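You operate a simulated robot arm through the tools that you are given. There is no shell and no other tool. Be economical: measure what you need, move in short steps, check, and stop when the job is done.

The job below is to be done with a simulated two-armed robot. You get a single attempt, and the scene is never put back.

Task
Tip the white jug into the tank and skim it with one stroke.
Fine: jug back on the bench and paddle at 4 before START; what floats ends in the yellow basket. Set down upright: jug.
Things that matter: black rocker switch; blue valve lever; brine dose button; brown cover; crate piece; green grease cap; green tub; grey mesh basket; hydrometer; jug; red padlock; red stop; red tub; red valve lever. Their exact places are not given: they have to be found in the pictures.

It is judged by the outcome, as a careful person would: the job done as asked, and still so three seconds after it is handed in. It fails if anything else is knocked over, pushed out of place, dropped, spilled or broken.

Robot
Two 7-joint arms with two-finger grippers on one trunk, on a base that drives. Base frame: it is fixed to the floor where the robot stands at the start and does not move with it; the origin is under the middle of the robot, x ahead of it, y to its left, z up; the surface under the hand at the start is at about z = 48. Units: cm, rad, N and s.
The left shoulder is at the start at [7.8, 15.1, 91.3], the right one opposite. With the tool pointing down near the work surface each hand reaches from about 28 to 80 cm from the robot's upright axis, wherever it stands, measured 20 degrees to its own side. Places, roughly: black rocker switch [20, 40, 50]; blue valve lever [-10, 60, 50]; brine dose button [10, 50, 60]; brown cover [10, 150, 50]; green grease cap [10, 80, 70]; red stop [10, 70, 60]; red valve lever [0, 70, 50]; sludge drawer [-10, 60, 10]; strokes selector [20, 40, 60]; tank [-20, 110, 40]; tank isolator [50, 60, 80]; top of the low bench [50, -20, 50]; water dose button [40, 50, 60]; weir plate [-70, 70, 50]; white valve lever [-30, 60, 50]; yellow grease cap [50, 80, 70]. Payload 2.54 kg a hand.
The tool frame of a hand sits at the grasp point between the pads (the TCP): z along the fingers, y along the line on which they close. The tips reach 3 cm beyond it. The gripper opens to 11.6 cm. The gripper's body begins 9.5 cm behind the TCP.
Orientation is that of the tool frame in the base frame, as a unit quaternion [x, y, z, w]. With the fingers straight down and closing along the base's y, the tool's x points along the base's -x, its y along +y and its z along -z.

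Tools
- The arms move only by the tool move_arm. It takes "left_rows", "right_rows" or both (then of equal length, played together; a hand with none holds still); each is one flat list of numbers, 7 for each row, row after row: the shift along the base's x, y, z in mm, then the turn, a rotation vector about the base's x, y, z in rad, then the closure, from 0 (fully open) to 1 (shut). In form: [dx, dy, dz, rx, ry, rz, hand, dx, dy, dz, rx, ry, rz, hand, ...]. A call has 1 to 20 rows; each row is the pose to reach, as a shift and turn from the pose commanded when the call began. A row lasts 0.2 s, in which the tool goes at most 5 cm and 0.15 rad; a call with a longer step from one row to the next is refused whole, and so is a gripper value outside its range. A pose out of reach is approached as far as the arm can. The call stops where the force on the tool passes 40 N (or 10 N more than at its start, if that is more) or the arm is blocked; 0.2 s more then pass. Each finger travels about 7.2 cm/s and halts on what it meets, pressing with about 24 N; the grip force reading is that of the motor and also rises with nothing between the fingers. The clock runs only during rows and for 0.2 s after the last one: add rows that repeat a pose to give the fingers time. It gives the time, the measured TCP pose, the force on the tool (base axes), the opening and the grip force at its end, in the units of the frame above (readings bear some noise), with the torque about the TCP (base axes, N m) and any sound that the robot's microphone picked up.
- Cameras (640 x 400 px; columns grow to the right, rows downward): "scene" is now at [14.49, 5.83, 105.73]; the picture's right is [0.60, -0.80, 0.00], its down [-0.32, -0.23, -0.92] and it looks along [0.74, 0.55, -0.39] (base axes); focal length 214 px, centre (320, 200). "left" rides on the left gripper at [6.9, 1.5, -12.2] in its tool frame; the picture's right is [-0.21, 0.98, 0.00], its down [-0.83, -0.18, -0.53] and it looks along [-0.52, -0.11, 0.85] (tool axes); focal length 251 px, centre (320, 200). "right" rides on the right gripper at [6.9, -1.5, -12.2] in its tool frame; the picture's right is [0.22, 0.98, 0.00], its down [-0.83, 0.18, -0.53] and it looks along [-0.52, 0.11, 0.85] (tool axes); focal length 251 px, centre (320, 200).
- snapshot(camera): a new picture of that camera. No time passes.
- raise_lower(by): slides the trunk up (or, below 0, down) by that many cm; the arms and the scene camera ride with it, the base frame stays. It gives what a move gives, with no picture.
- steer(legs): drives the robot by 1 to 6 legs, each [ahead, left, turn to the left] in cm, cm and rad, along the robot's own axes; the way and the turn of a leg run together, so that a leg with both is an arc; at most 150 cm and 3.142 rad a leg. The arms and the cameras ride along, it lands a little off, and it stops where it bumps. It gives what a move gives.
- aim_head(pan, tilt): turns the head with the scene camera to pan (to the left, within 1.396 rad either way) and tilt (down, from -0.506 to 1.204), counted from straight ahead of the robot. It gives what a move gives.
- measure_at(camera, pixels): for up to 12 pixels [column, row] of the newest picture of that camera ("zoom" is the newest enlarged one), the place [x, y, z] in the base frame of the surface seen there, good to about 0.2 cm, but the place of the scene camera against the robot may be out by one fixed shift of up to 1.2 cm in any direction. No time passes.
- close_up(camera, box): a new picture of the part [left, top, right, bottom] of that camera's present view, enlarged. No time passes.
- close_job(): hands the job in; it is judged then, once.

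Work in short steps. Measure before you move; look again where a grasp or a placing could have gone wrong, and mend it. You have 80 turns and 62 pictures in all, those below and enlarged ones among them. Open the grippers and draw the arms clear of the work before you hand the job in, unless the task says otherwise; then end with one line.

The tools are called by a JSON object that holds its "method" and its "body". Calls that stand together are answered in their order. move_arm: Moves the arms, as the interface text tells. Its arguments: {"type":"object","properties":{"left_rows":{"type":"array"},"right_rows":{"type":"array"}},"required":[]} The other tools are called the same way: raise_lower (by) slides the trunk up or down; steer (legs) drives the base; aim_head (pan, tilt) turns the head that bears the scene camera; snapshot (camera) takes a picture; measure_at (camera, pixels) gives the place of the surface under pixels of a picture; close_up (camera, box) takes an enlarged picture of a part of a camera's view; close_job () hands the job in.

At the start:

```text
time: 0.0
left_tcp_pos: [38.22, 47.34, 102.53]
left_tcp_rot: [-0.001, 1.0, 0.0, 0.0]
left_force: [0.6, -0.1, 0.3]
left_moment: [-0.02, -0.01, 0.03]
left_finger_gap: 11.65
left_finger_force: 0.1
right_tcp_pos: [33.29, 0.42, 109.4]
right_tcp_rot: [0.0, 1.0, 0.001, 0.0]
right_force: [0.5, 0.1, 0.8]
right_moment: [0.0, 0.02, -0.01]
right_finger_gap: 11.61
right_finger_force: 0.0
trunk travel left (down, up): [-15.0, 13.9]
robot x, y, heading: [-0.12, -0.17, -0.002]
head pan, tilt: [0.641, 0.403]
```

scene: 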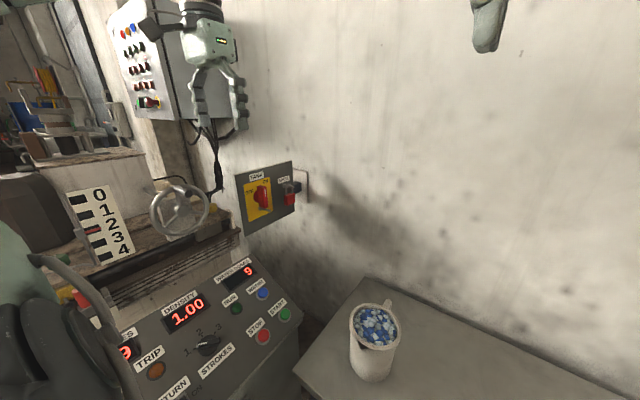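
right: 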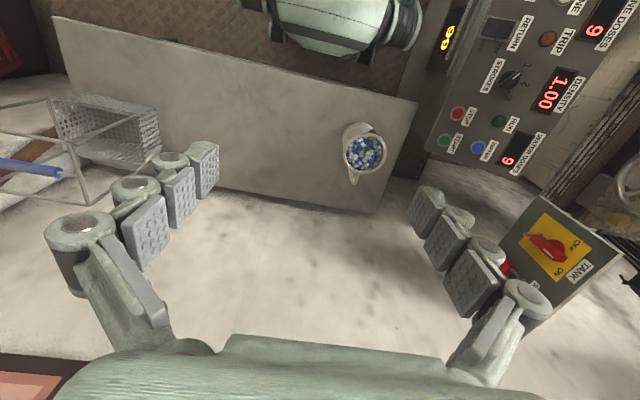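
left: 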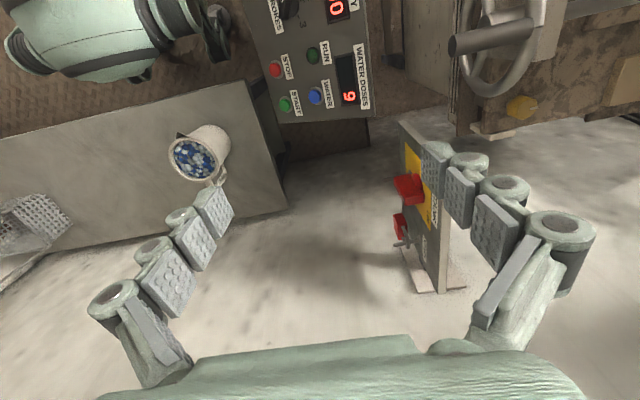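

The first pictures show the jug on the bench at about scene (375,340), with the control console and a handwheel with a 0–4 scale on the left. I'll turn the head left to see the tank.

{"method": "aim_head", "body": {"pan": 1.3, "tilt": 0.55}}

{"method": "snapshot", "body": {"camera": "scene"}}

{"method": "close_up", "body": {"camera": "scene", "box": [320, 100, 640, 300]}}

```text
time: 1.0
left_tcp_pos: [38.23, 47.35, 102.51]
left_tcp_rot: [-0.001, 1.0, 0.0, 0.001]
left_force: [-1.3, -0.7, 0.6]
left_moment: [-0.01, 0.01, -0.01]
left_finger_gap: 11.61
left_finger_force: 0.1
right_tcp_pos: [33.32, 0.5, 109.49]
right_tcp_rot: [0.001, 1.0, 0.001, 0.0]
right_force: [0.8, 0.3, -0.4]
right_moment: [-0.01, -0.01, 0.0]
right_finger_gap: 11.61
right_finger_force: 0.0
trunk travel left (down, up): [-15.0, 13.9]
robot x, y, heading: [-0.13, -0.13, 0.003]
head pan, tilt: [1.3, 0.55]
```

```text
58 pictures are left
```

scene: 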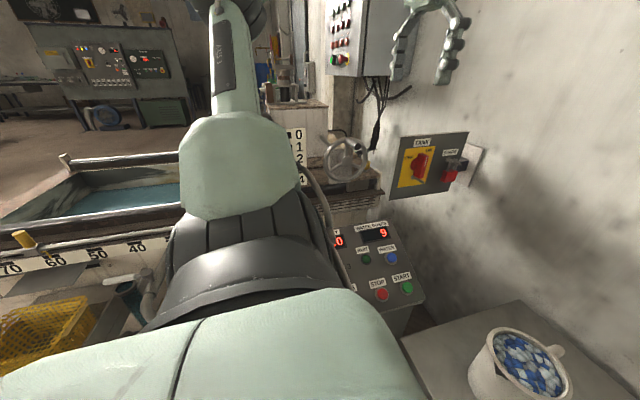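

```text
2.00 times, centred on (480, 200) of scene
```

zoom: 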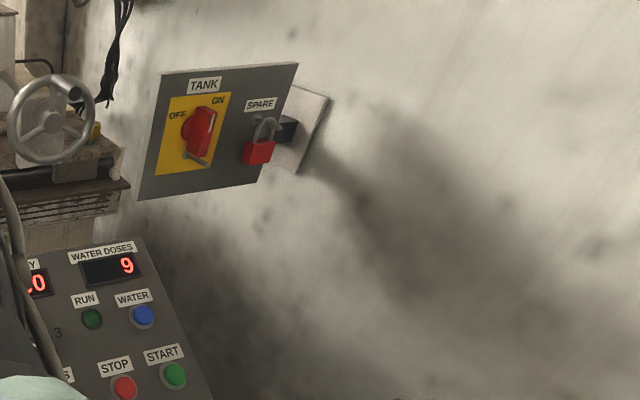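

The left arm blocks the view. I'll turn the robot left in place to face the machine; the hands are above 100 cm, clear of the console.

{"method": "steer", "body": {"legs": [[0, 0, 1.57]]}}

{"method": "aim_head", "body": {"pan": 0.0, "tilt": 0.6}}

{"method": "snapshot", "body": {"camera": "scene"}}

```text
time: 5.3
left_tcp_pos: [-46.22, 39.79, 102.68]
left_tcp_rot: [-0.697, 0.717, 0.001, 0.001]
left_force: [-0.2, -0.3, -0.1]
left_moment: [-0.04, 0.01, -0.02]
left_finger_gap: 11.63
left_finger_force: 0.1
right_tcp_pos: [0.66, 33.39, 109.43]
right_tcp_rot: [-0.695, 0.719, 0.001, 0.0]
right_force: [-0.2, -0.5, -0.1]
right_moment: [-0.01, 0.0, 0.01]
right_finger_gap: 11.6
right_finger_force: 0.0
trunk travel left (down, up): [-15.0, 13.9]
robot x, y, heading: [-0.31, 0.08, 1.538]
head pan, tilt: [1.3, 0.55]
```

```text
time: 6.8
left_tcp_pos: [-46.15, 39.87, 102.5]
left_tcp_rot: [-0.696, 0.718, 0.001, 0.001]
left_force: [0.0, 0.2, 0.0]
left_moment: [-0.03, 0.0, 0.0]
left_finger_gap: 11.61
left_finger_force: 0.1
right_tcp_pos: [0.72, 33.28, 109.33]
right_tcp_rot: [-0.695, 0.719, 0.001, -0.001]
right_force: [-0.8, 0.3, -0.8]
right_moment: [0.02, 0.02, -0.03]
right_finger_gap: 11.6
right_finger_force: 0.1
trunk travel left (down, up): [-15.0, 13.9]
robot x, y, heading: [-0.18, -0.06, 1.542]
head pan, tilt: [0.0, 0.6]
```

```text
56 pictures are left
```

scene: 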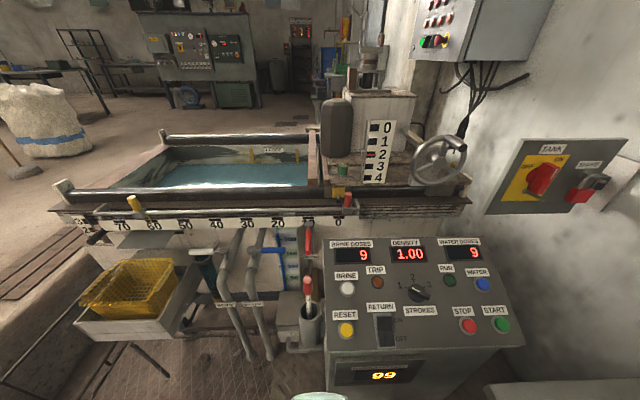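

This is a good overall view of tank, console, valves, handwheel and yellow basket. I'll zoom in on the parts.

{"method": "close_up", "body": {"camera": "scene", "box": [320, 220, 530, 351]}}

{"method": "close_up", "body": {"camera": "scene", "box": [50, 200, 338, 380]}}

{"method": "close_up", "body": {"camera": "scene", "box": [290, 90, 482, 210]}}

{"method": "close_up", "body": {"camera": "scene", "box": [40, 110, 344, 300]}}

```text
3.05 times, centred on (425, 286) of scene
```

zoom: 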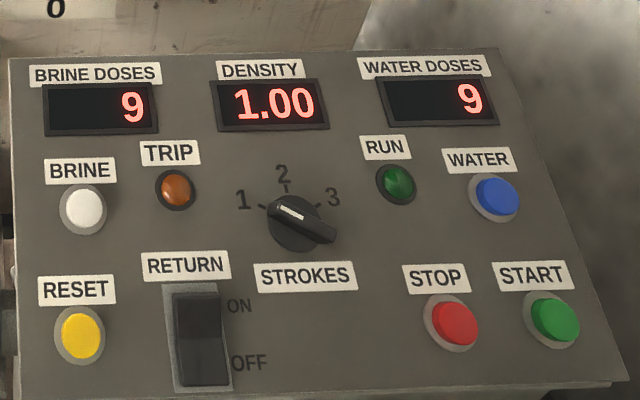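

```text
2.22 times, centred on (194, 290) of scene
```

zoom: 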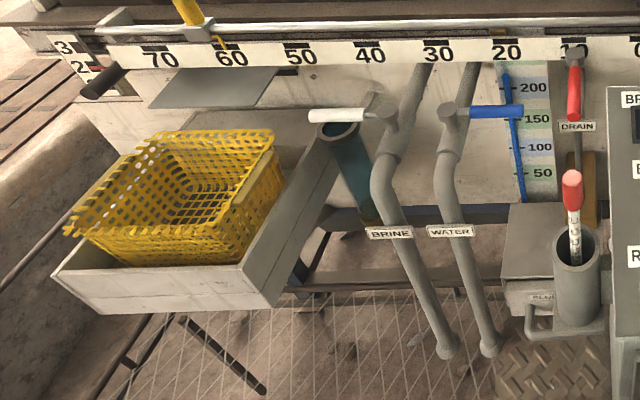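

```text
3.33 times, centred on (386, 150) of scene
```

zoom: 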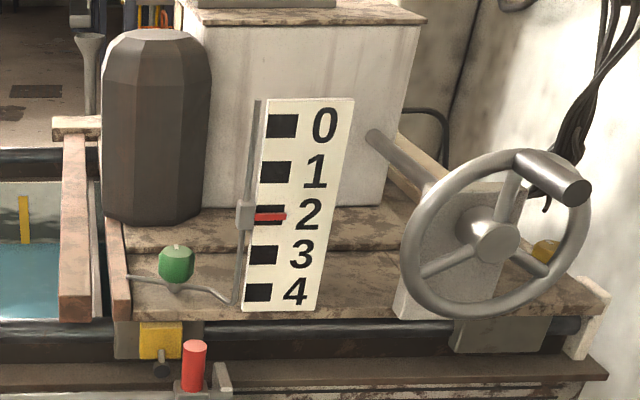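

```text
2.11 times, centred on (192, 205) of scene
```

zoom: 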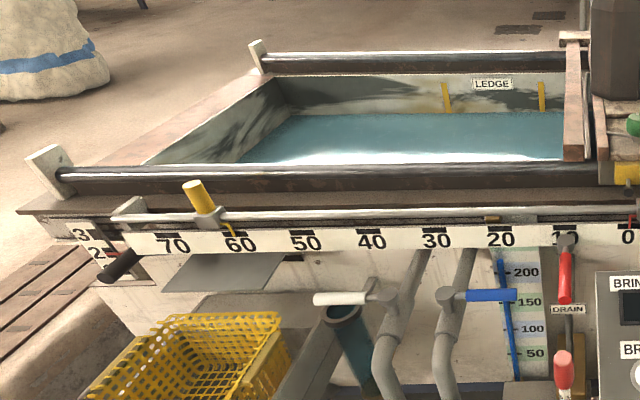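

The machine has several settings, so I'll inspect the details: the weir and stop on the left, the isolator and selector on the right.

{"method": "close_up", "body": {"camera": "scene", "box": [40, 170, 200, 270]}}

{"method": "measure_at", "body": {"camera": "zoom", "pixels": [[370, 110], [375, 145], [395, 175], [330, 190], [200, 240], [120, 205], [480, 300], [60, 60], [200, 80], [500, 80], [460, 45], [100, 100]]}}

{"method": "close_up", "body": {"camera": "scene", "box": [480, 130, 640, 230]}}

{"method": "close_up", "body": {"camera": "scene", "box": [390, 266, 454, 306]}}

{"method": "measure_at", "body": {"camera": "scene", "pixels": [[441, 160], [470, 146], [414, 160], [462, 178], [435, 145], [376, 155], [420, 291], [503, 324], [469, 326], [348, 289], [385, 330], [347, 330]]}}

```text
4.00 times, centred on (120, 220) of scene
```

zoom: 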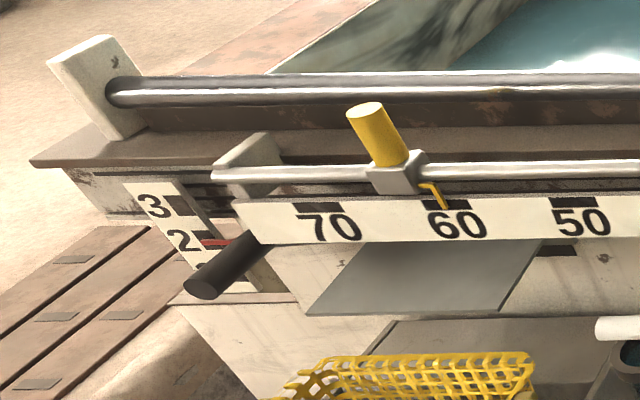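

```text
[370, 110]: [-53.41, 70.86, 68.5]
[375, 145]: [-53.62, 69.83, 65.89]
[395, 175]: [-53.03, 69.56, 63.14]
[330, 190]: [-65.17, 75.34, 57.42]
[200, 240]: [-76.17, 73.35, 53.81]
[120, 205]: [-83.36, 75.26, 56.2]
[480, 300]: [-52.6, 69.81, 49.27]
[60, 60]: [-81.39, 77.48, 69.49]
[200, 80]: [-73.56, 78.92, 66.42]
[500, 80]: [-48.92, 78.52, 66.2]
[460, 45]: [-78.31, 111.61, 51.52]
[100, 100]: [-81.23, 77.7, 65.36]
```

```text
4.00 times, centred on (560, 180) of scene
```

zoom: 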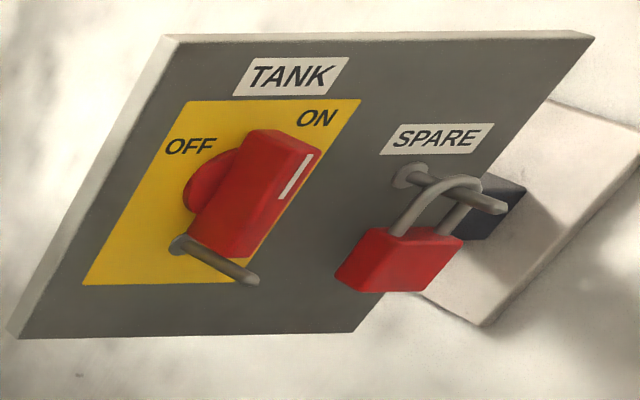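

```text
10.00 times, centred on (422, 286) of scene
```

zoom: 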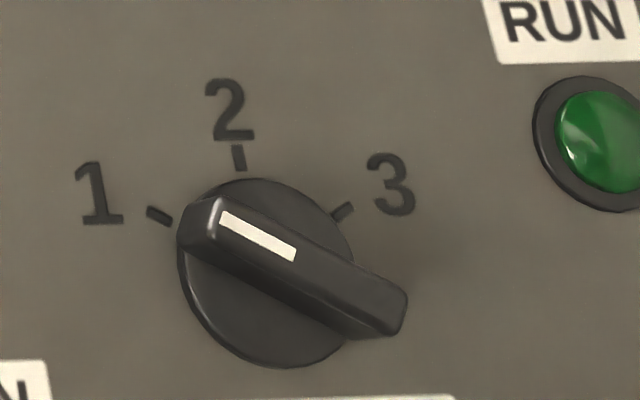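

```text
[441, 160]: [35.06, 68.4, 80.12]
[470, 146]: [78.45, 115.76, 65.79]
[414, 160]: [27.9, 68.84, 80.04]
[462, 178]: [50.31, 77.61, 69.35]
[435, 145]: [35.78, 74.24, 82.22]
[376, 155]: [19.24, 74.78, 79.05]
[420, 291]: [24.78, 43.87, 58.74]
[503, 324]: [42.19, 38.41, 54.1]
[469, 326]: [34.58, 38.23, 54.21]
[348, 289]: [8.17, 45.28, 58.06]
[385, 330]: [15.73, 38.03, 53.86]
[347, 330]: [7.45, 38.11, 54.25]
```

Strokes points at 1, the isolator at ON, the yellow stop near 62 and the weir pointer near 2. I'll look from the hand cameras and at the rocker.

{"method": "snapshot", "body": {"camera": "left"}}

{"method": "close_up", "body": {"camera": "scene", "box": [330, 300, 426, 390]}}

{"method": "close_up", "body": {"camera": "scene", "box": [220, 130, 348, 220]}}

{"method": "measure_at", "body": {"camera": "scene", "pixels": [[318, 165], [340, 170], [335, 130], [240, 175], [200, 160], [200, 139], [380, 205], [347, 198], [310, 160], [150, 180], [120, 180], [230, 197]]}}

```text
48 pictures are left
```

left: 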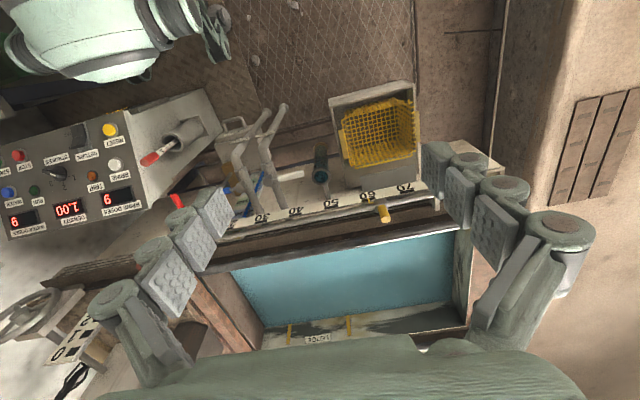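

```text
4.44 times, centred on (378, 345) of scene
```

zoom: 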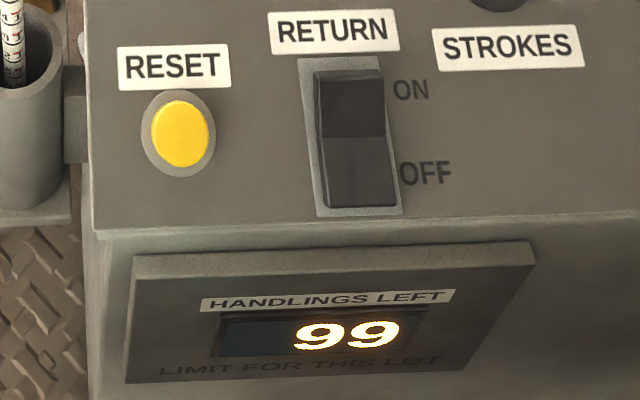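

```text
4.44 times, centred on (284, 175) of scene
```

zoom: 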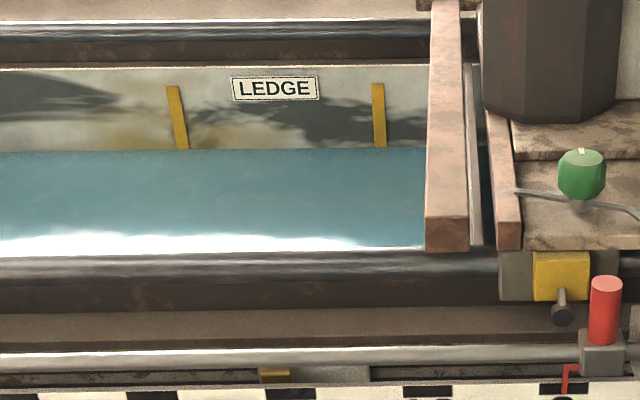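

```text
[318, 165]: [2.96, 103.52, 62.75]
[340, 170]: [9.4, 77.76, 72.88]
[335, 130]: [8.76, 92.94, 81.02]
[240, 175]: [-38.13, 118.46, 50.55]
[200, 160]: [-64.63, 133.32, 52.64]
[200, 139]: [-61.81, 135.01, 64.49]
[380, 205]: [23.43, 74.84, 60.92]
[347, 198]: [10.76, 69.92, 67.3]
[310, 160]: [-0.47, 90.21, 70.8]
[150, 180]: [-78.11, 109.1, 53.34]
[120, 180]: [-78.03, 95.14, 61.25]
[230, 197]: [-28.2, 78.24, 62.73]
```

The stroke selector and isolator are fine. I'll drive left a bit to see the weir, chute and basket from better angles, and to look inside the tank.

{"method": "measure_at", "body": {"camera": "scene", "pixels": [[376, 317], [378, 320], [384, 319], [384, 325], [384, 335], [380, 343], [388, 343], [395, 345], [396, 319], [373, 345], [371, 319], [384, 340]]}}

{"method": "steer", "body": {"legs": [[0, 45, 0]]}}

{"method": "aim_head", "body": {"pan": 0.1, "tilt": 0.75}}

{"method": "snapshot", "body": {"camera": "scene"}}

```text
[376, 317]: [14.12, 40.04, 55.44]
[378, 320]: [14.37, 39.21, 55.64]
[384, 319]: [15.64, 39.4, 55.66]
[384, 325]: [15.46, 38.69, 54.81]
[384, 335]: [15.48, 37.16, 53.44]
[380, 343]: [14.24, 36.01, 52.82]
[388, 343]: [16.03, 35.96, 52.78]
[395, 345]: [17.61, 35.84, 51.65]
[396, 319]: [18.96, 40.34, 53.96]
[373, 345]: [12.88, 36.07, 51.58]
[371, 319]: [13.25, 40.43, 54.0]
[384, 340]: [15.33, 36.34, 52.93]
```

```text
time: 11.6
left_tcp_pos: [-90.53, 41.82, 102.56]
left_tcp_rot: [-0.693, 0.721, 0.001, 0.001]
left_force: [-0.5, -0.1, 0.0]
left_moment: [-0.02, 0.02, 0.0]
left_finger_gap: 11.63
left_finger_force: 0.1
right_tcp_pos: [-43.69, 34.92, 109.43]
right_tcp_rot: [-0.692, 0.722, 0.0, -0.001]
right_force: [-0.2, -0.3, 0.0]
right_moment: [0.01, 0.03, 0.0]
right_finger_gap: 11.61
right_finger_force: 0.0
trunk travel left (down, up): [-15.0, 13.9]
robot x, y, heading: [-44.38, 1.79, 1.535]
head pan, tilt: [0.0, 0.6]
```

```text
time: 12.3
left_tcp_pos: [-90.43, 41.77, 102.4]
left_tcp_rot: [-0.694, 0.72, 0.0, 0.0]
left_force: [0.2, 0.2, -1.3]
left_moment: [0.0, 0.02, 0.0]
left_finger_gap: 11.58
left_finger_force: 0.1
right_tcp_pos: [-43.78, 34.98, 109.43]
right_tcp_rot: [-0.692, 0.722, 0.001, 0.0]
right_force: [0.2, 0.3, 0.7]
right_moment: [0.0, 0.02, -0.02]
right_finger_gap: 11.59
right_finger_force: 0.0
trunk travel left (down, up): [-15.0, 13.9]
robot x, y, heading: [-44.77, 1.66, 1.533]
head pan, tilt: [0.099, 0.75]
```

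```text
45 pictures are left
```

scene: 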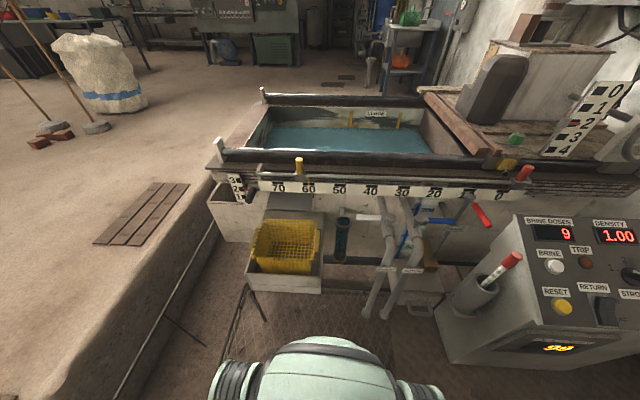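

The rocker's OFF side is pressed in. I'll zoom in on the basket, weir and inner tank.

{"method": "close_up", "body": {"camera": "scene", "box": [200, 150, 360, 300]}}

{"method": "measure_at", "body": {"camera": "scene", "pixels": [[297, 165], [250, 190], [290, 205], [285, 240], [318, 230], [255, 228], [320, 285], [247, 262], [343, 220], [280, 140], [390, 125], [350, 120]]}}

{"method": "close_up", "body": {"camera": "scene", "box": [240, 80, 480, 200]}}

{"method": "snapshot", "body": {"camera": "left"}}

{"method": "snapshot", "body": {"camera": "right"}}

```text
2.67 times, centred on (280, 225) of scene
```

zoom: 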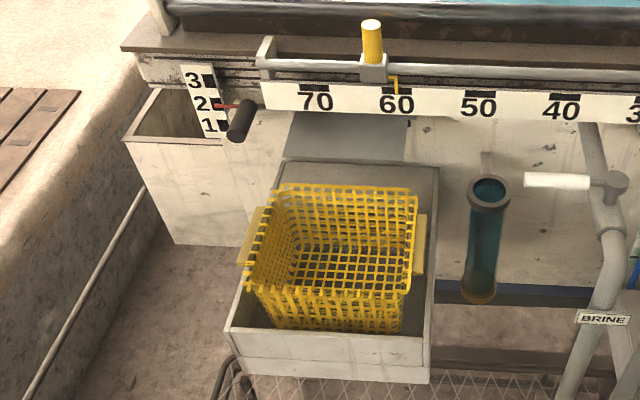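

```text
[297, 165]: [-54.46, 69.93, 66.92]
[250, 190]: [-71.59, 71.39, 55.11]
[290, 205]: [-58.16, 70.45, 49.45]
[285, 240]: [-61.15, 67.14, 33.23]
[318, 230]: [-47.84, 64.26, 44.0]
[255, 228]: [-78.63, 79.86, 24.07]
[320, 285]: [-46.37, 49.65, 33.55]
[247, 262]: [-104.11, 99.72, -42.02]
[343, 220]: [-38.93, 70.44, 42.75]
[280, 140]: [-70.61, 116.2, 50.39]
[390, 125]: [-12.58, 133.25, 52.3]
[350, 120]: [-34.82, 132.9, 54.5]
```

```text
2.67 times, centred on (360, 140) of scene
```

zoom: 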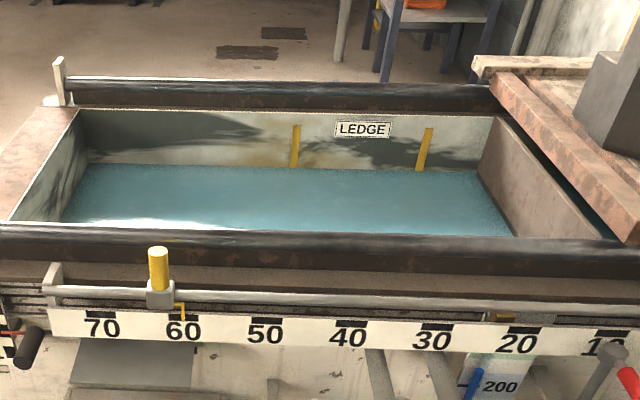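

```text
42 pictures are left
```

left: 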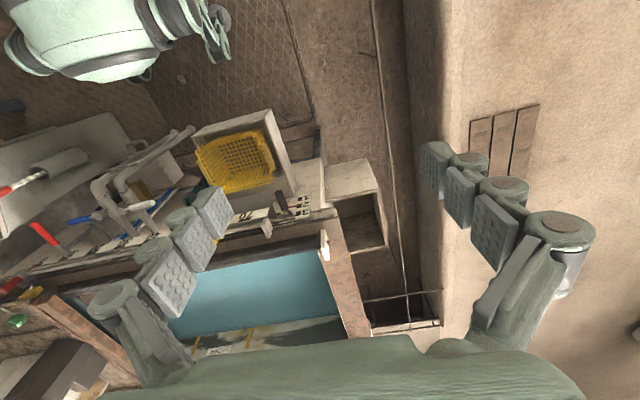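

```text
41 pictures are left
```

right: 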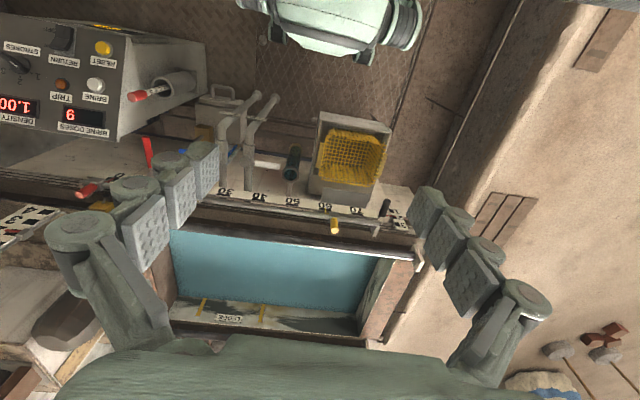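

I want to understand the outlet: I'll zoom tightly on the weir area and the chute under the 60–70 marks.

{"method": "close_up", "body": {"camera": "scene", "box": [215, 150, 311, 210]}}

{"method": "measure_at", "body": {"camera": "zoom", "pixels": [[370, 340], [480, 380], [420, 280], [480, 300], [370, 270], [100, 190], [60, 250], [150, 330], [430, 240], [567, 260], [600, 300], [190, 225]]}}

```text
6.67 times, centred on (263, 180) of scene
```

zoom: 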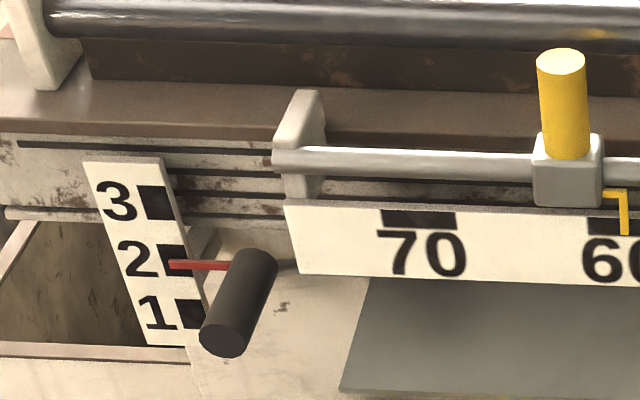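

```text
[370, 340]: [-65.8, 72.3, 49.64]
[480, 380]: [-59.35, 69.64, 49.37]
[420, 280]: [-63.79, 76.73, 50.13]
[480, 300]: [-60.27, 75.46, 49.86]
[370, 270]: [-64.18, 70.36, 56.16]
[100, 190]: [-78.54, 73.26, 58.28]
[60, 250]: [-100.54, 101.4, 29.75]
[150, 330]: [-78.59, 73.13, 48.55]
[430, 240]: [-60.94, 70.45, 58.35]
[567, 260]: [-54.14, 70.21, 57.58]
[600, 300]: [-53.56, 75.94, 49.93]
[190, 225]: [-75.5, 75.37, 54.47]
```

The outlet is a chute through the front wall (x about -66 to -52) above the basket, so the settings look coherent and I'll leave weir and stops alone. Now I go back to the bench to fetch the jug.

{"method": "steer", "body": {"legs": [[-1.5, -44.5, 0], [0, 0, -1.535]]}}

{"method": "aim_head", "body": {"pan": 0.0, "tilt": 0.7}}

{"method": "snapshot", "body": {"camera": "scene"}}

```text
time: 21.0
left_tcp_pos: [38.54, 45.53, 102.54]
left_tcp_rot: [0.003, 1.0, 0.0, 0.001]
left_force: [0.3, 0.0, -0.1]
left_moment: [-0.01, -0.03, 0.01]
left_finger_gap: 11.58
left_finger_force: 0.0
right_tcp_pos: [33.25, -1.47, 109.54]
right_tcp_rot: [0.004, 1.0, 0.001, 0.0]
right_force: [-0.2, 0.2, 0.4]
right_moment: [0.02, -0.01, -0.03]
right_finger_gap: 11.61
right_finger_force: 0.1
trunk travel left (down, up): [-15.0, 13.9]
robot x, y, heading: [0.35, -1.46, -0.008]
head pan, tilt: [0.099, 0.75]
```

```text
time: 21.6
left_tcp_pos: [38.62, 45.49, 102.53]
left_tcp_rot: [0.003, 1.0, 0.0, 0.001]
left_force: [-0.2, 0.1, 0.6]
left_moment: [0.01, 0.0, -0.04]
left_finger_gap: 11.6
left_finger_force: 0.0
right_tcp_pos: [33.16, -1.52, 109.56]
right_tcp_rot: [0.004, 1.0, 0.001, 0.0]
right_force: [0.2, 0.4, 0.5]
right_moment: [0.03, 0.0, 0.02]
right_finger_gap: 11.58
right_finger_force: 0.1
trunk travel left (down, up): [-15.0, 13.9]
robot x, y, heading: [0.22, -1.52, -0.01]
head pan, tilt: [0.0, 0.7]
```

```text
39 pictures are left
```

scene: 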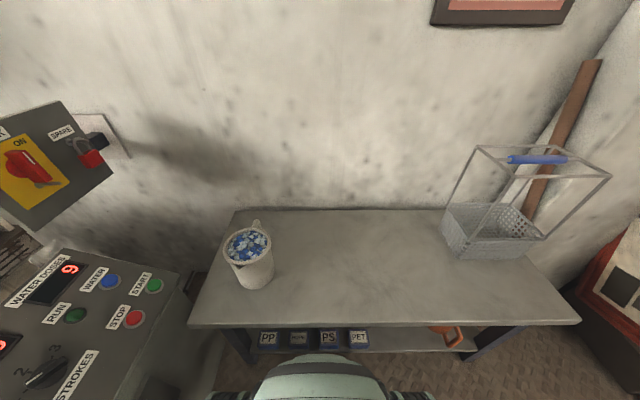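

The jug sits at (248,258) with its handle at (256,226) pointing mostly away from the robot. I measure it.

{"method": "close_up", "body": {"camera": "scene", "box": [200, 200, 312, 300]}}

{"method": "measure_at", "body": {"camera": "scene", "pixels": [[224, 246], [271, 243], [247, 231], [248, 263], [236, 270], [272, 268], [255, 289], [257, 224], [241, 283], [252, 275], [300, 280], [195, 320]]}}

{"method": "close_up", "body": {"camera": "scene", "box": [240, 310, 400, 360]}}

```text
4.00 times, centred on (256, 250) of scene
```

zoom: 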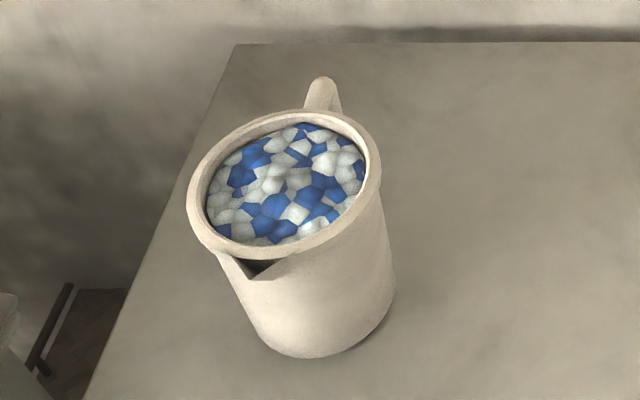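

```text
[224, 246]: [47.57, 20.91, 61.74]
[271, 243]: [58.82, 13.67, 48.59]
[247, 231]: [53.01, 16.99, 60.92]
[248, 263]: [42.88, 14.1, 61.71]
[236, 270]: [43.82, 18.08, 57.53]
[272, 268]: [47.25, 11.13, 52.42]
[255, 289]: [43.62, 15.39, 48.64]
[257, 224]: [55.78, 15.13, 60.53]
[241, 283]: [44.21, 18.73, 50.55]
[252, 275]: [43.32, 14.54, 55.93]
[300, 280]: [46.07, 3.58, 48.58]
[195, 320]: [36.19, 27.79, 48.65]
```

```text
4.00 times, centred on (320, 335) of scene
```

zoom: 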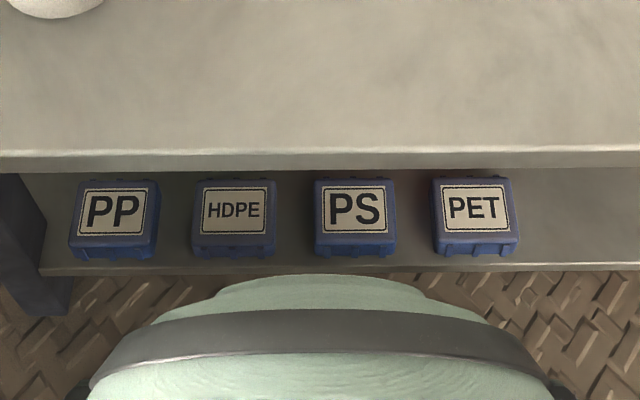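

The jug is about 13 cm tall with its rim near z 61.7. I'll use the left hand camera, free of the scene camera's shift, to find its centre.

{"method": "close_up", "body": {"camera": "left", "box": [120, 90, 280, 240]}}

{"method": "close_up", "body": {"camera": "right", "box": [300, 80, 460, 220]}}

```text
2.67 times, centred on (200, 165) of left
```

zoom: 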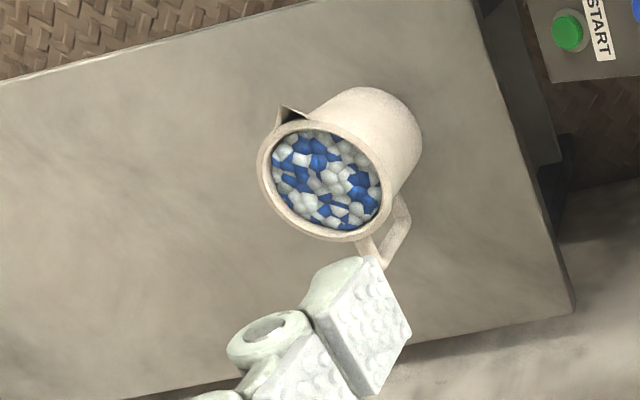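

```text
2.86 times, centred on (380, 150) of right
```

zoom: 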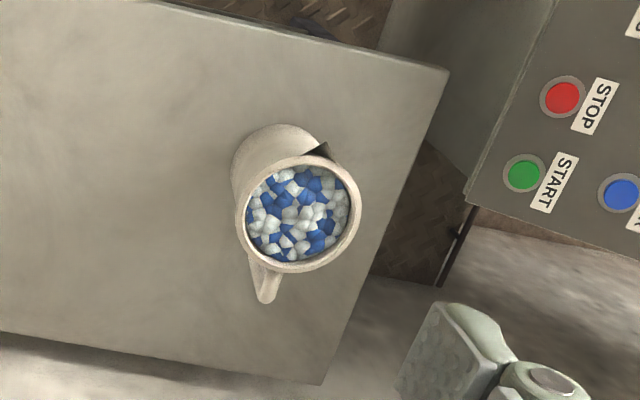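

The newest zoom (right camera) shows the full rim; I measure rim points, handle and spout.

{"method": "measure_at", "body": {"camera": "zoom", "pixels": [[241, 225], [358, 195], [290, 157], [310, 270], [268, 297], [318, 148], [235, 175], [254, 133], [300, 215], [150, 200], [262, 165], [330, 262]]}}

```text
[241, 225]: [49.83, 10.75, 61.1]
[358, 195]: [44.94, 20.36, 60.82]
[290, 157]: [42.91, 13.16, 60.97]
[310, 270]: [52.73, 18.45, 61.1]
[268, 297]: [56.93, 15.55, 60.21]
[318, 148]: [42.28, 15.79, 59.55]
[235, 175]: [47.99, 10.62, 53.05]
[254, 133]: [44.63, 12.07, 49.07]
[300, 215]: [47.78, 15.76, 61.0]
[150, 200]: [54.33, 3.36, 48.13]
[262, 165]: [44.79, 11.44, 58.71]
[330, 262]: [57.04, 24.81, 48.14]
```

Jug centre is about (47.6, 15.7), diameter about 10 cm, rim z 61, bench z 48.1, handle toward +x. I bring the left hand above it, fingers slanted 25° below horizontal toward +x, and move the right hand out of the way.

{"method": "move_arm", "body": {"left_rows": [9, -30, -22, 0, -0.113, 0, 0, 18, -60, -45, 0, -0.227, 0, 0, 27, -89, -67, 0, -0.34, 0, 0, 36, -119, -90, 0, -0.454, 0, 0, 45, -149, -112, 0, -0.567, 0, 0, 54, -179, -135, 0, -0.68, 0, 0, 63, -209, -157, 0, -0.794, 0, 0, 72, -238, -180, 0, -0.907, 0, 0, 81, -268, -202, 0, -1.02, 0, 0, 90, -298, -225, 0, -1.134, 0, 0], "right_rows": [0, -20, 0, 0, 0, 0, 0, 0, -40, 0, 0, 0, 0, 0, 0, -60, 0, 0, 0, 0, 0, 0, -80, 0, 0, 0, 0, 0, 0, -100, 0, 0, 0, 0, 0, 0, -120, 0, 0, 0, 0, 0, 0, -140, 0, 0, 0, 0, 0, 0, -160, 0, 0, 0, 0, 0, 0, -180, 0, 0, 0, 0, 0, 0, -200, 0, 0, 0, 0, 0]}}

{"method": "snapshot", "body": {"camera": "left"}}

```text
time: 23.8
left_tcp_pos: [53.79, 13.99, 79.72]
left_tcp_rot: [0.004, 0.843, 0.002, 0.538]
left_force: [0.0, 0.5, 0.2]
left_moment: [-0.01, -0.03, 0.01]
left_finger_gap: 11.58
left_finger_force: 0.0
left hand out of reach, approached as far as the arm can: row 7, 8, 9, 10
right_tcp_pos: [33.33, -21.59, 109.41]
right_tcp_rot: [0.005, 1.0, 0.001, -0.002]
right_force: [0.3, -0.2, -1.0]
right_moment: [0.02, -0.02, 0.02]
right_finger_gap: 11.61
right_finger_force: 0.1
trunk travel left (down, up): [-15.0, 13.9]
robot x, y, heading: [-0.18, -1.88, -0.008]
head pan, tilt: [0.0, 0.7]
```

```text
34 pictures are left
```

left: 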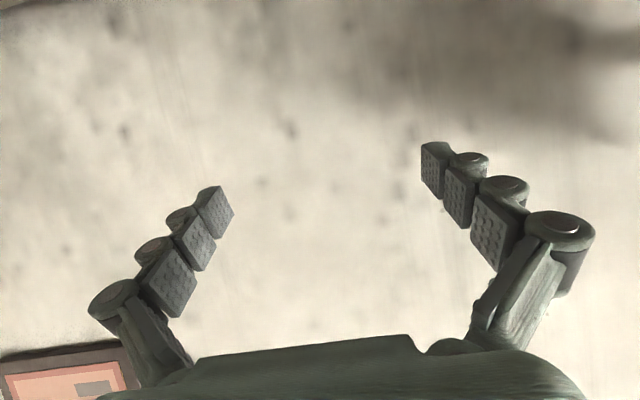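

The orientation was reached but the position is 6 cm too far forward, because the pose is too close to the body. I back the base up 14 cm and read again.

{"method": "steer", "body": {"legs": [[-14, 0, 0]]}}

{"method": "move_arm", "body": {"left_rows": [0, 0, 0, 0, 0, 0, 0]}}

```text
time: 25.2
left_tcp_pos: [39.7, 14.17, 79.72]
left_tcp_rot: [0.004, 0.844, 0.002, 0.537]
left_force: [0.2, -0.7, 0.1]
left_moment: [-0.02, -0.03, -0.01]
left_finger_gap: 11.61
left_finger_force: 0.0
right_tcp_pos: [19.18, -21.29, 109.4]
right_tcp_rot: [0.006, 1.0, 0.001, 0.0]
right_force: [-0.5, -0.2, 0.2]
right_moment: [0.0, -0.03, -0.02]
right_finger_gap: 11.59
right_finger_force: 0.1
trunk travel left (down, up): [-15.0, 13.9]
robot x, y, heading: [-14.04, -1.2, -0.012]
head pan, tilt: [0.0, 0.7]
```

```text
time: 25.6
left_tcp_pos: [39.88, 14.08, 79.8]
left_tcp_rot: [0.003, 0.843, 0.003, 0.538]
left_force: [-0.6, 0.4, 1.0]
left_moment: [0.01, 0.03, -0.01]
left_finger_gap: 11.58
left_finger_force: 0.1
right_tcp_pos: [19.22, -21.4, 109.49]
right_tcp_rot: [0.006, 1.0, 0.001, 0.001]
right_force: [-0.3, -0.7, 0.2]
right_moment: [-0.02, -0.01, 0.01]
right_finger_gap: 11.6
right_finger_force: 0.0
trunk travel left (down, up): [-15.0, 13.9]
robot x, y, heading: [-13.93, -1.38, -0.01]
head pan, tilt: [0.0, 0.7]
```

The hand stays put at (39.8,14.1,79.8). I move above the jug to (47.6,15.7,67), with fingertips still above the rim, and check.

{"method": "move_arm", "body": {"left_rows": [26, 5, -40, 0, 0, 0, 0, 52, 10, -80, 0, 0, 0, 0, 78, 16, -128, 0, 0, 0, 0, 78, 16, -128, 0, 0, 0, 0]}}

{"method": "snapshot", "body": {"camera": "scene"}}

{"method": "snapshot", "body": {"camera": "left"}}

```text
refused: row 3 steps farther than a row can; nothing moved
```

```text
33 pictures are left
```

scene: 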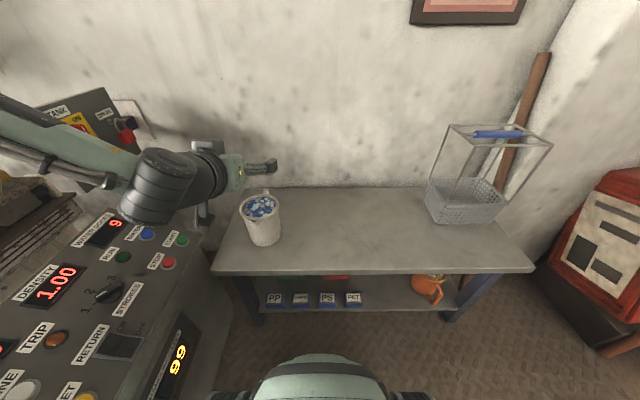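

```text
32 pictures are left
```

left: 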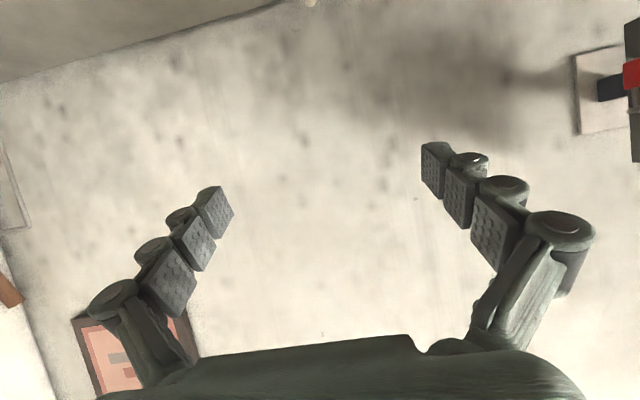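

The row step was slightly too long, and the picture shows the bent left elbow and wrist hanging over the console, which risks a collision on descent. I'll shift the base back and right so the left arm extends more, away from the console.

{"method": "steer", "body": {"legs": [[-10, -20, 0]]}}

{"method": "move_arm", "body": {"left_rows": [0, 0, 0, 0, 0, 0, 0]}}

```text
time: 28.1
left_tcp_pos: [29.55, -6.01, 79.72]
left_tcp_rot: [0.005, 0.844, 0.001, 0.537]
left_force: [-0.1, 1.2, -0.4]
left_moment: [0.0, -0.01, 0.0]
left_finger_gap: 11.59
left_finger_force: 0.1
right_tcp_pos: [8.84, -41.42, 109.48]
right_tcp_rot: [0.008, 1.0, 0.0, 0.001]
right_force: [0.3, -0.5, 0.5]
right_moment: [0.0, 0.04, 0.01]
right_finger_gap: 11.58
right_finger_force: 0.0
trunk travel left (down, up): [-15.0, 13.9]
robot x, y, heading: [-24.47, -21.56, -0.015]
head pan, tilt: [0.0, 0.7]
```

```text
time: 28.5
left_tcp_pos: [29.56, -6.07, 79.73]
left_tcp_rot: [0.006, 0.843, 0.0, 0.538]
left_force: [0.2, -0.1, 0.1]
left_moment: [0.01, 0.01, 0.02]
left_finger_gap: 11.57
left_finger_force: 0.0
right_tcp_pos: [8.86, -41.54, 109.49]
right_tcp_rot: [0.008, 1.0, 0.001, 0.0]
right_force: [0.1, -0.3, 0.5]
right_moment: [-0.01, -0.01, 0.0]
right_finger_gap: 11.58
right_finger_force: 0.0
trunk travel left (down, up): [-15.0, 13.9]
robot x, y, heading: [-24.13, -21.59, -0.012]
head pan, tilt: [0.0, 0.7]
```

Now move to above the jug at (47.6,15.7,70), then look.

{"method": "move_arm", "body": {"left_rows": [22, 27, -6, 0, 0, 0, 0, 45, 54, -12, 0, 0, 0, 0, 68, 82, -18, 0, 0, 0, 0, 90, 109, -24, 0, 0, 0, 0, 113, 136, -40, 0, 0, 0, 0, 135, 163, -60, 0, 0, 0, 0, 158, 191, -80, 0, 0, 0, 0, 180, 218, -97, 0, 0, 0, 0, 180, 218, -97, 0, 0, 0, 0]}}

{"method": "snapshot", "body": {"camera": "scene"}}

{"method": "close_up", "body": {"camera": "left", "box": [80, 0, 640, 350]}}

```text
time: 30.5
left_tcp_pos: [47.52, 15.92, 70.04]
left_tcp_rot: [0.004, 0.843, 0.002, 0.538]
left_force: [-0.2, 0.6, 0.7]
left_moment: [-0.01, 0.01, 0.01]
left_finger_gap: 11.6
left_finger_force: 0.1
right_tcp_pos: [8.93, -41.39, 109.55]
right_tcp_rot: [0.008, 1.0, 0.001, 0.0]
right_force: [0.0, -0.8, 0.6]
right_moment: [-0.03, 0.02, 0.01]
right_finger_gap: 11.61
right_finger_force: 0.1
trunk travel left (down, up): [-15.0, 13.9]
robot x, y, heading: [-24.58, -21.32, -0.01]
head pan, tilt: [0.0, 0.7]
```

```text
31 pictures are left
```

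scene: 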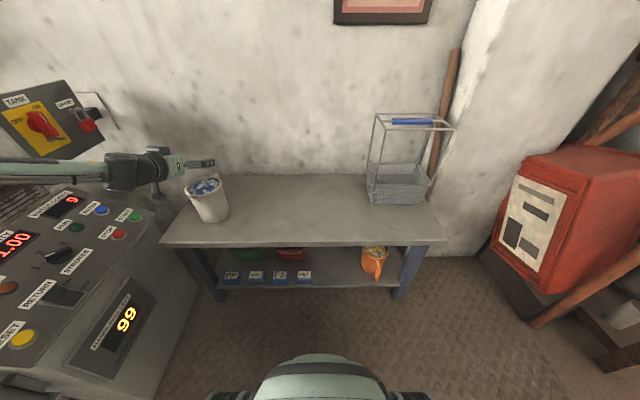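

```text
1.14 times, centred on (360, 175) of left
```

zoom: 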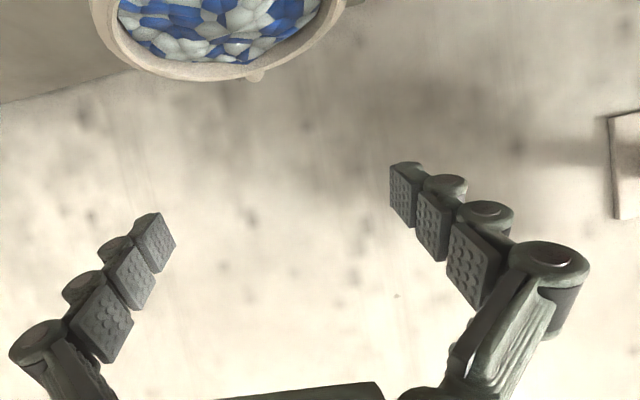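

The forearm still crosses above the console on the left; I measure its height to see whether a 16 cm descent is safe.

{"method": "measure_at", "body": {"camera": "scene", "pixels": [[10, 180], [60, 180], [100, 182], [115, 190], [150, 165], [155, 195], [60, 160], [5, 158], [30, 215], [100, 210], [180, 165], [206, 185]]}}

```text
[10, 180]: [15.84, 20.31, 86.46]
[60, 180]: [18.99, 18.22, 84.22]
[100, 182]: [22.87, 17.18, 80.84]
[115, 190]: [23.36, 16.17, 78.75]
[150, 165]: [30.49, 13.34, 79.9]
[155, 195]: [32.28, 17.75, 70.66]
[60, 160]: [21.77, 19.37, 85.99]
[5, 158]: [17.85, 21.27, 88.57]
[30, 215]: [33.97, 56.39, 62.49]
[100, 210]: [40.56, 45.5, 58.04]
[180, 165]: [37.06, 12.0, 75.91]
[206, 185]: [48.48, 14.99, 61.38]
```

The forearm is at y≈20, in front of the console, so descending is safe. I check the jug centre once more from the hand camera.

{"method": "measure_at", "body": {"camera": "zoom", "pixels": [[96, 20], [103, 40], [120, 56], [150, 70], [190, 78], [230, 76], [270, 64], [300, 46], [325, 20], [330, 5], [255, 75], [210, 30]]}}

```text
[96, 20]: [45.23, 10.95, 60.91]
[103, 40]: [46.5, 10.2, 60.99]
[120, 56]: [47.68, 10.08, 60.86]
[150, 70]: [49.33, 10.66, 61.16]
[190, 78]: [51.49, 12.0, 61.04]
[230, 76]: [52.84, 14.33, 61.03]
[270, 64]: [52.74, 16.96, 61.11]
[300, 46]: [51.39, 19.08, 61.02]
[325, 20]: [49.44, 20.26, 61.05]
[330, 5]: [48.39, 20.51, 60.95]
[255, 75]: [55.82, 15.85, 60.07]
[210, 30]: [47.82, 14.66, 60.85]
```

Fitted rim centre is (47.6, 15.4), radius 5.3. I shift 5 mm right, descend to z 54, and stop on contact.

{"method": "move_arm", "body": {"left_rows": [0, -5, 0, 0, 0, 0, 0, 0, -5, -30, 0, 0, 0, 0, 0, -5, -60, 0, 0, 0, 0, 0, -5, -85, 0, 0, 0, 0, 0, -5, -105, 0, 0, 0, 0, 0, -5, -125, 0, 0, 0, 0, 0, -5, -145, 0, 0, 0, 0, 0, -5, -158, 0, 0, 0, 0]}}

{"method": "close_up", "body": {"camera": "scene", "box": [90, 120, 282, 240]}}

```text
time: 32.3
left_tcp_pos: [45.69, 15.64, 59.68]
left_tcp_rot: [0.004, 0.843, 0.002, 0.538]
left_force: [1.0, -0.3, -0.2]
left_moment: [0.04, -0.02, -0.02]
left_finger_gap: 11.55
left_finger_force: 0.0
left hand out of reach, approached as far as the arm can: row 5, 6, 7, 8
right_tcp_pos: [8.99, -41.61, 109.39]
right_tcp_rot: [0.008, 1.0, 0.001, -0.001]
right_force: [0.0, -0.2, 0.1]
right_moment: [-0.03, 0.04, 0.01]
right_finger_gap: 11.6
right_finger_force: 0.0
trunk travel left (down, up): [-15.0, 13.9]
robot x, y, heading: [-24.61, -21.38, -0.015]
head pan, tilt: [0.0, 0.7]
```

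```text
3.33 times, centred on (186, 180) of scene
```

zoom: 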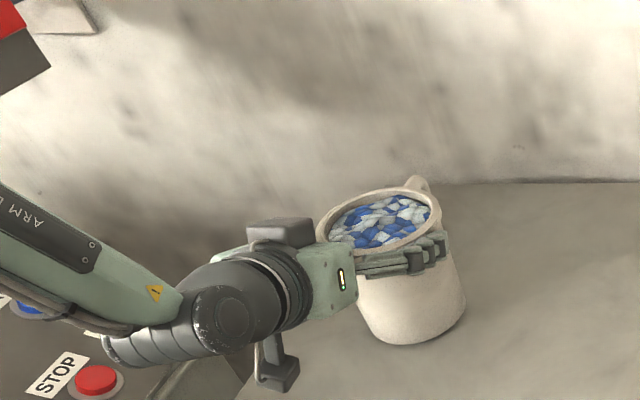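

The arm ran out of reach at z 59.7, with the fingers correctly straddling the jug. I lower the trunk 5.5 cm to bring the hand to z≈54.

{"method": "raise_lower", "body": {"by": -5.5}}

{"method": "move_arm", "body": {"left_rows": [6, -2, 0, 0, 0, 0, 0, 12, -2, 0, 0, 0, 0, 0, 18, -2, 0, 0, 0, 0, 0, 18, -2, 0, 0, 0, 0, 0]}}

{"method": "close_up", "body": {"camera": "scene", "box": [90, 90, 282, 210]}}

```text
time: 33.3
left_tcp_pos: [45.66, 15.68, 54.3]
left_tcp_rot: [0.005, 0.844, 0.002, 0.537]
left_force: [-0.7, -0.4, 0.0]
left_moment: [-0.03, 0.03, -0.01]
left_finger_gap: 11.63
left_finger_force: 0.1
right_tcp_pos: [8.87, -41.53, 104.04]
right_tcp_rot: [0.008, 1.0, 0.001, 0.001]
right_force: [0.5, 0.5, 0.3]
right_moment: [-0.06, -0.05, 0.0]
right_finger_gap: 11.61
right_finger_force: 0.1
trunk travel left (down, up): [-9.5, 19.4]
robot x, y, heading: [-24.41, -21.42, -0.011]
head pan, tilt: [0.0, 0.7]
```

```text
time: 34.3
left_tcp_pos: [47.16, 15.51, 54.89]
left_tcp_rot: [0.005, 0.844, 0.001, 0.536]
left_force: [0.7, 0.3, 0.2]
left_moment: [-0.01, 0.05, 0.02]
left_finger_gap: 11.63
left_finger_force: 0.1
left hand out of reach, approached as far as the arm can: row 2, 3, 4
right_tcp_pos: [8.88, -41.45, 103.94]
right_tcp_rot: [0.008, 1.0, 0.001, 0.0]
right_force: [0.9, -0.1, 0.4]
right_moment: [0.0, -0.01, 0.02]
right_finger_gap: 11.61
right_finger_force: 0.1
trunk travel left (down, up): [-9.5, 19.4]
robot x, y, heading: [-24.49, -21.27, -0.011]
head pan, tilt: [0.0, 0.7]
```

```text
3.33 times, centred on (186, 150) of scene
```

zoom: 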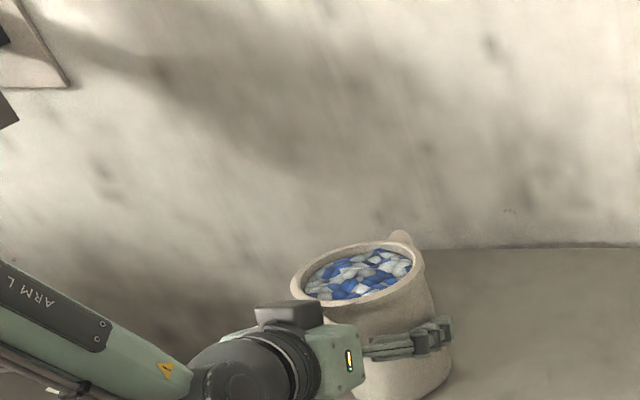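

The fingers straddle the jug's body at TCP (47.2,15.5,54.9). I close the gripper.

{"method": "move_arm", "body": {"left_rows": [0, 0, 0, 0, 0, 0, 0.3, 0, 0, 0, 0, 0, 0, 0.6, 0, 0, 0, 0, 0, 0, 1, 0, 0, 0, 0, 0, 0, 1, 0, 0, 0, 0, 0, 0, 1]}}

```text
time: 35.5
left_tcp_pos: [46.99, 15.48, 54.94]
left_tcp_rot: [0.006, 0.844, 0.0, 0.536]
left_force: [-0.6, 1.9, 1.6]
left_moment: [-0.01, -0.01, 0.03]
left_finger_gap: 8.79
left_finger_force: 23.8
right_tcp_pos: [8.98, -41.51, 103.97]
right_tcp_rot: [0.008, 1.0, 0.002, 0.0]
right_force: [0.4, 0.5, 0.9]
right_moment: [0.01, 0.0, 0.02]
right_finger_gap: 11.62
right_finger_force: 0.0
trunk travel left (down, up): [-9.5, 19.4]
robot x, y, heading: [-24.36, -21.18, -0.013]
head pan, tilt: [0.0, 0.7]
```

Gripped at 8.8 cm with 24 N. I lift 6 cm and check.

{"method": "move_arm", "body": {"left_rows": [0, 0, 10, 0, 0, 0, 1, 0, 0, 25, 0, 0, 0, 1, 0, 0, 45, 0, 0, 0, 1, 0, 0, 60, 0, 0, 0, 1]}}

{"method": "raise_lower", "body": {"by": 10}}

{"method": "snapshot", "body": {"camera": "scene"}}

```text
time: 36.5
left_tcp_pos: [47.19, 15.47, 61.0]
left_tcp_rot: [0.005, 0.844, 0.001, 0.537]
left_force: [-0.3, -0.3, -3.5]
left_moment: [-0.02, 0.09, 0.02]
left_finger_gap: 8.98
left_finger_force: 24.2
right_tcp_pos: [8.96, -41.5, 104.04]
right_tcp_rot: [0.008, 1.0, 0.001, 0.0]
right_force: [0.4, 0.1, -0.1]
right_moment: [0.0, 0.03, 0.01]
right_finger_gap: 11.59
right_finger_force: 0.1
trunk travel left (down, up): [-9.5, 19.4]
robot x, y, heading: [-24.33, -21.43, -0.019]
head pan, tilt: [0.0, 0.7]
```

```text
time: 37.8
left_tcp_pos: [47.09, 15.51, 70.89]
left_tcp_rot: [0.005, 0.844, 0.001, 0.536]
left_force: [0.1, 0.9, -3.9]
left_moment: [0.0, 0.05, -0.01]
left_finger_gap: 8.95
left_finger_force: 23.9
right_tcp_pos: [9.01, -41.64, 113.96]
right_tcp_rot: [0.008, 1.0, 0.001, 0.0]
right_force: [0.7, 0.6, 0.1]
right_moment: [0.01, 0.01, -0.02]
right_finger_gap: 11.61
right_finger_force: 0.0
trunk travel left (down, up): [-19.5, 9.4]
robot x, y, heading: [-24.19, -21.63, -0.014]
head pan, tilt: [0.0, 0.7]
```

```text
27 pictures are left
```

scene: 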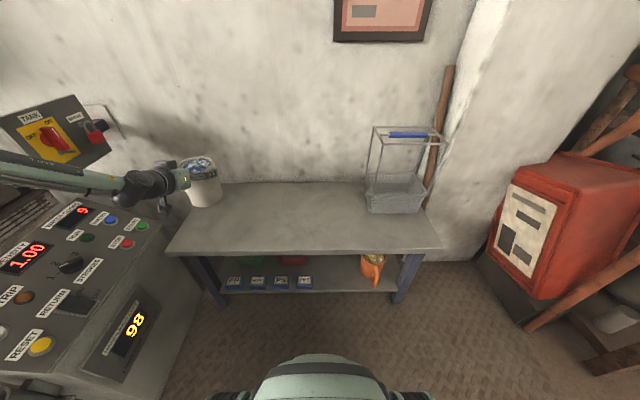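

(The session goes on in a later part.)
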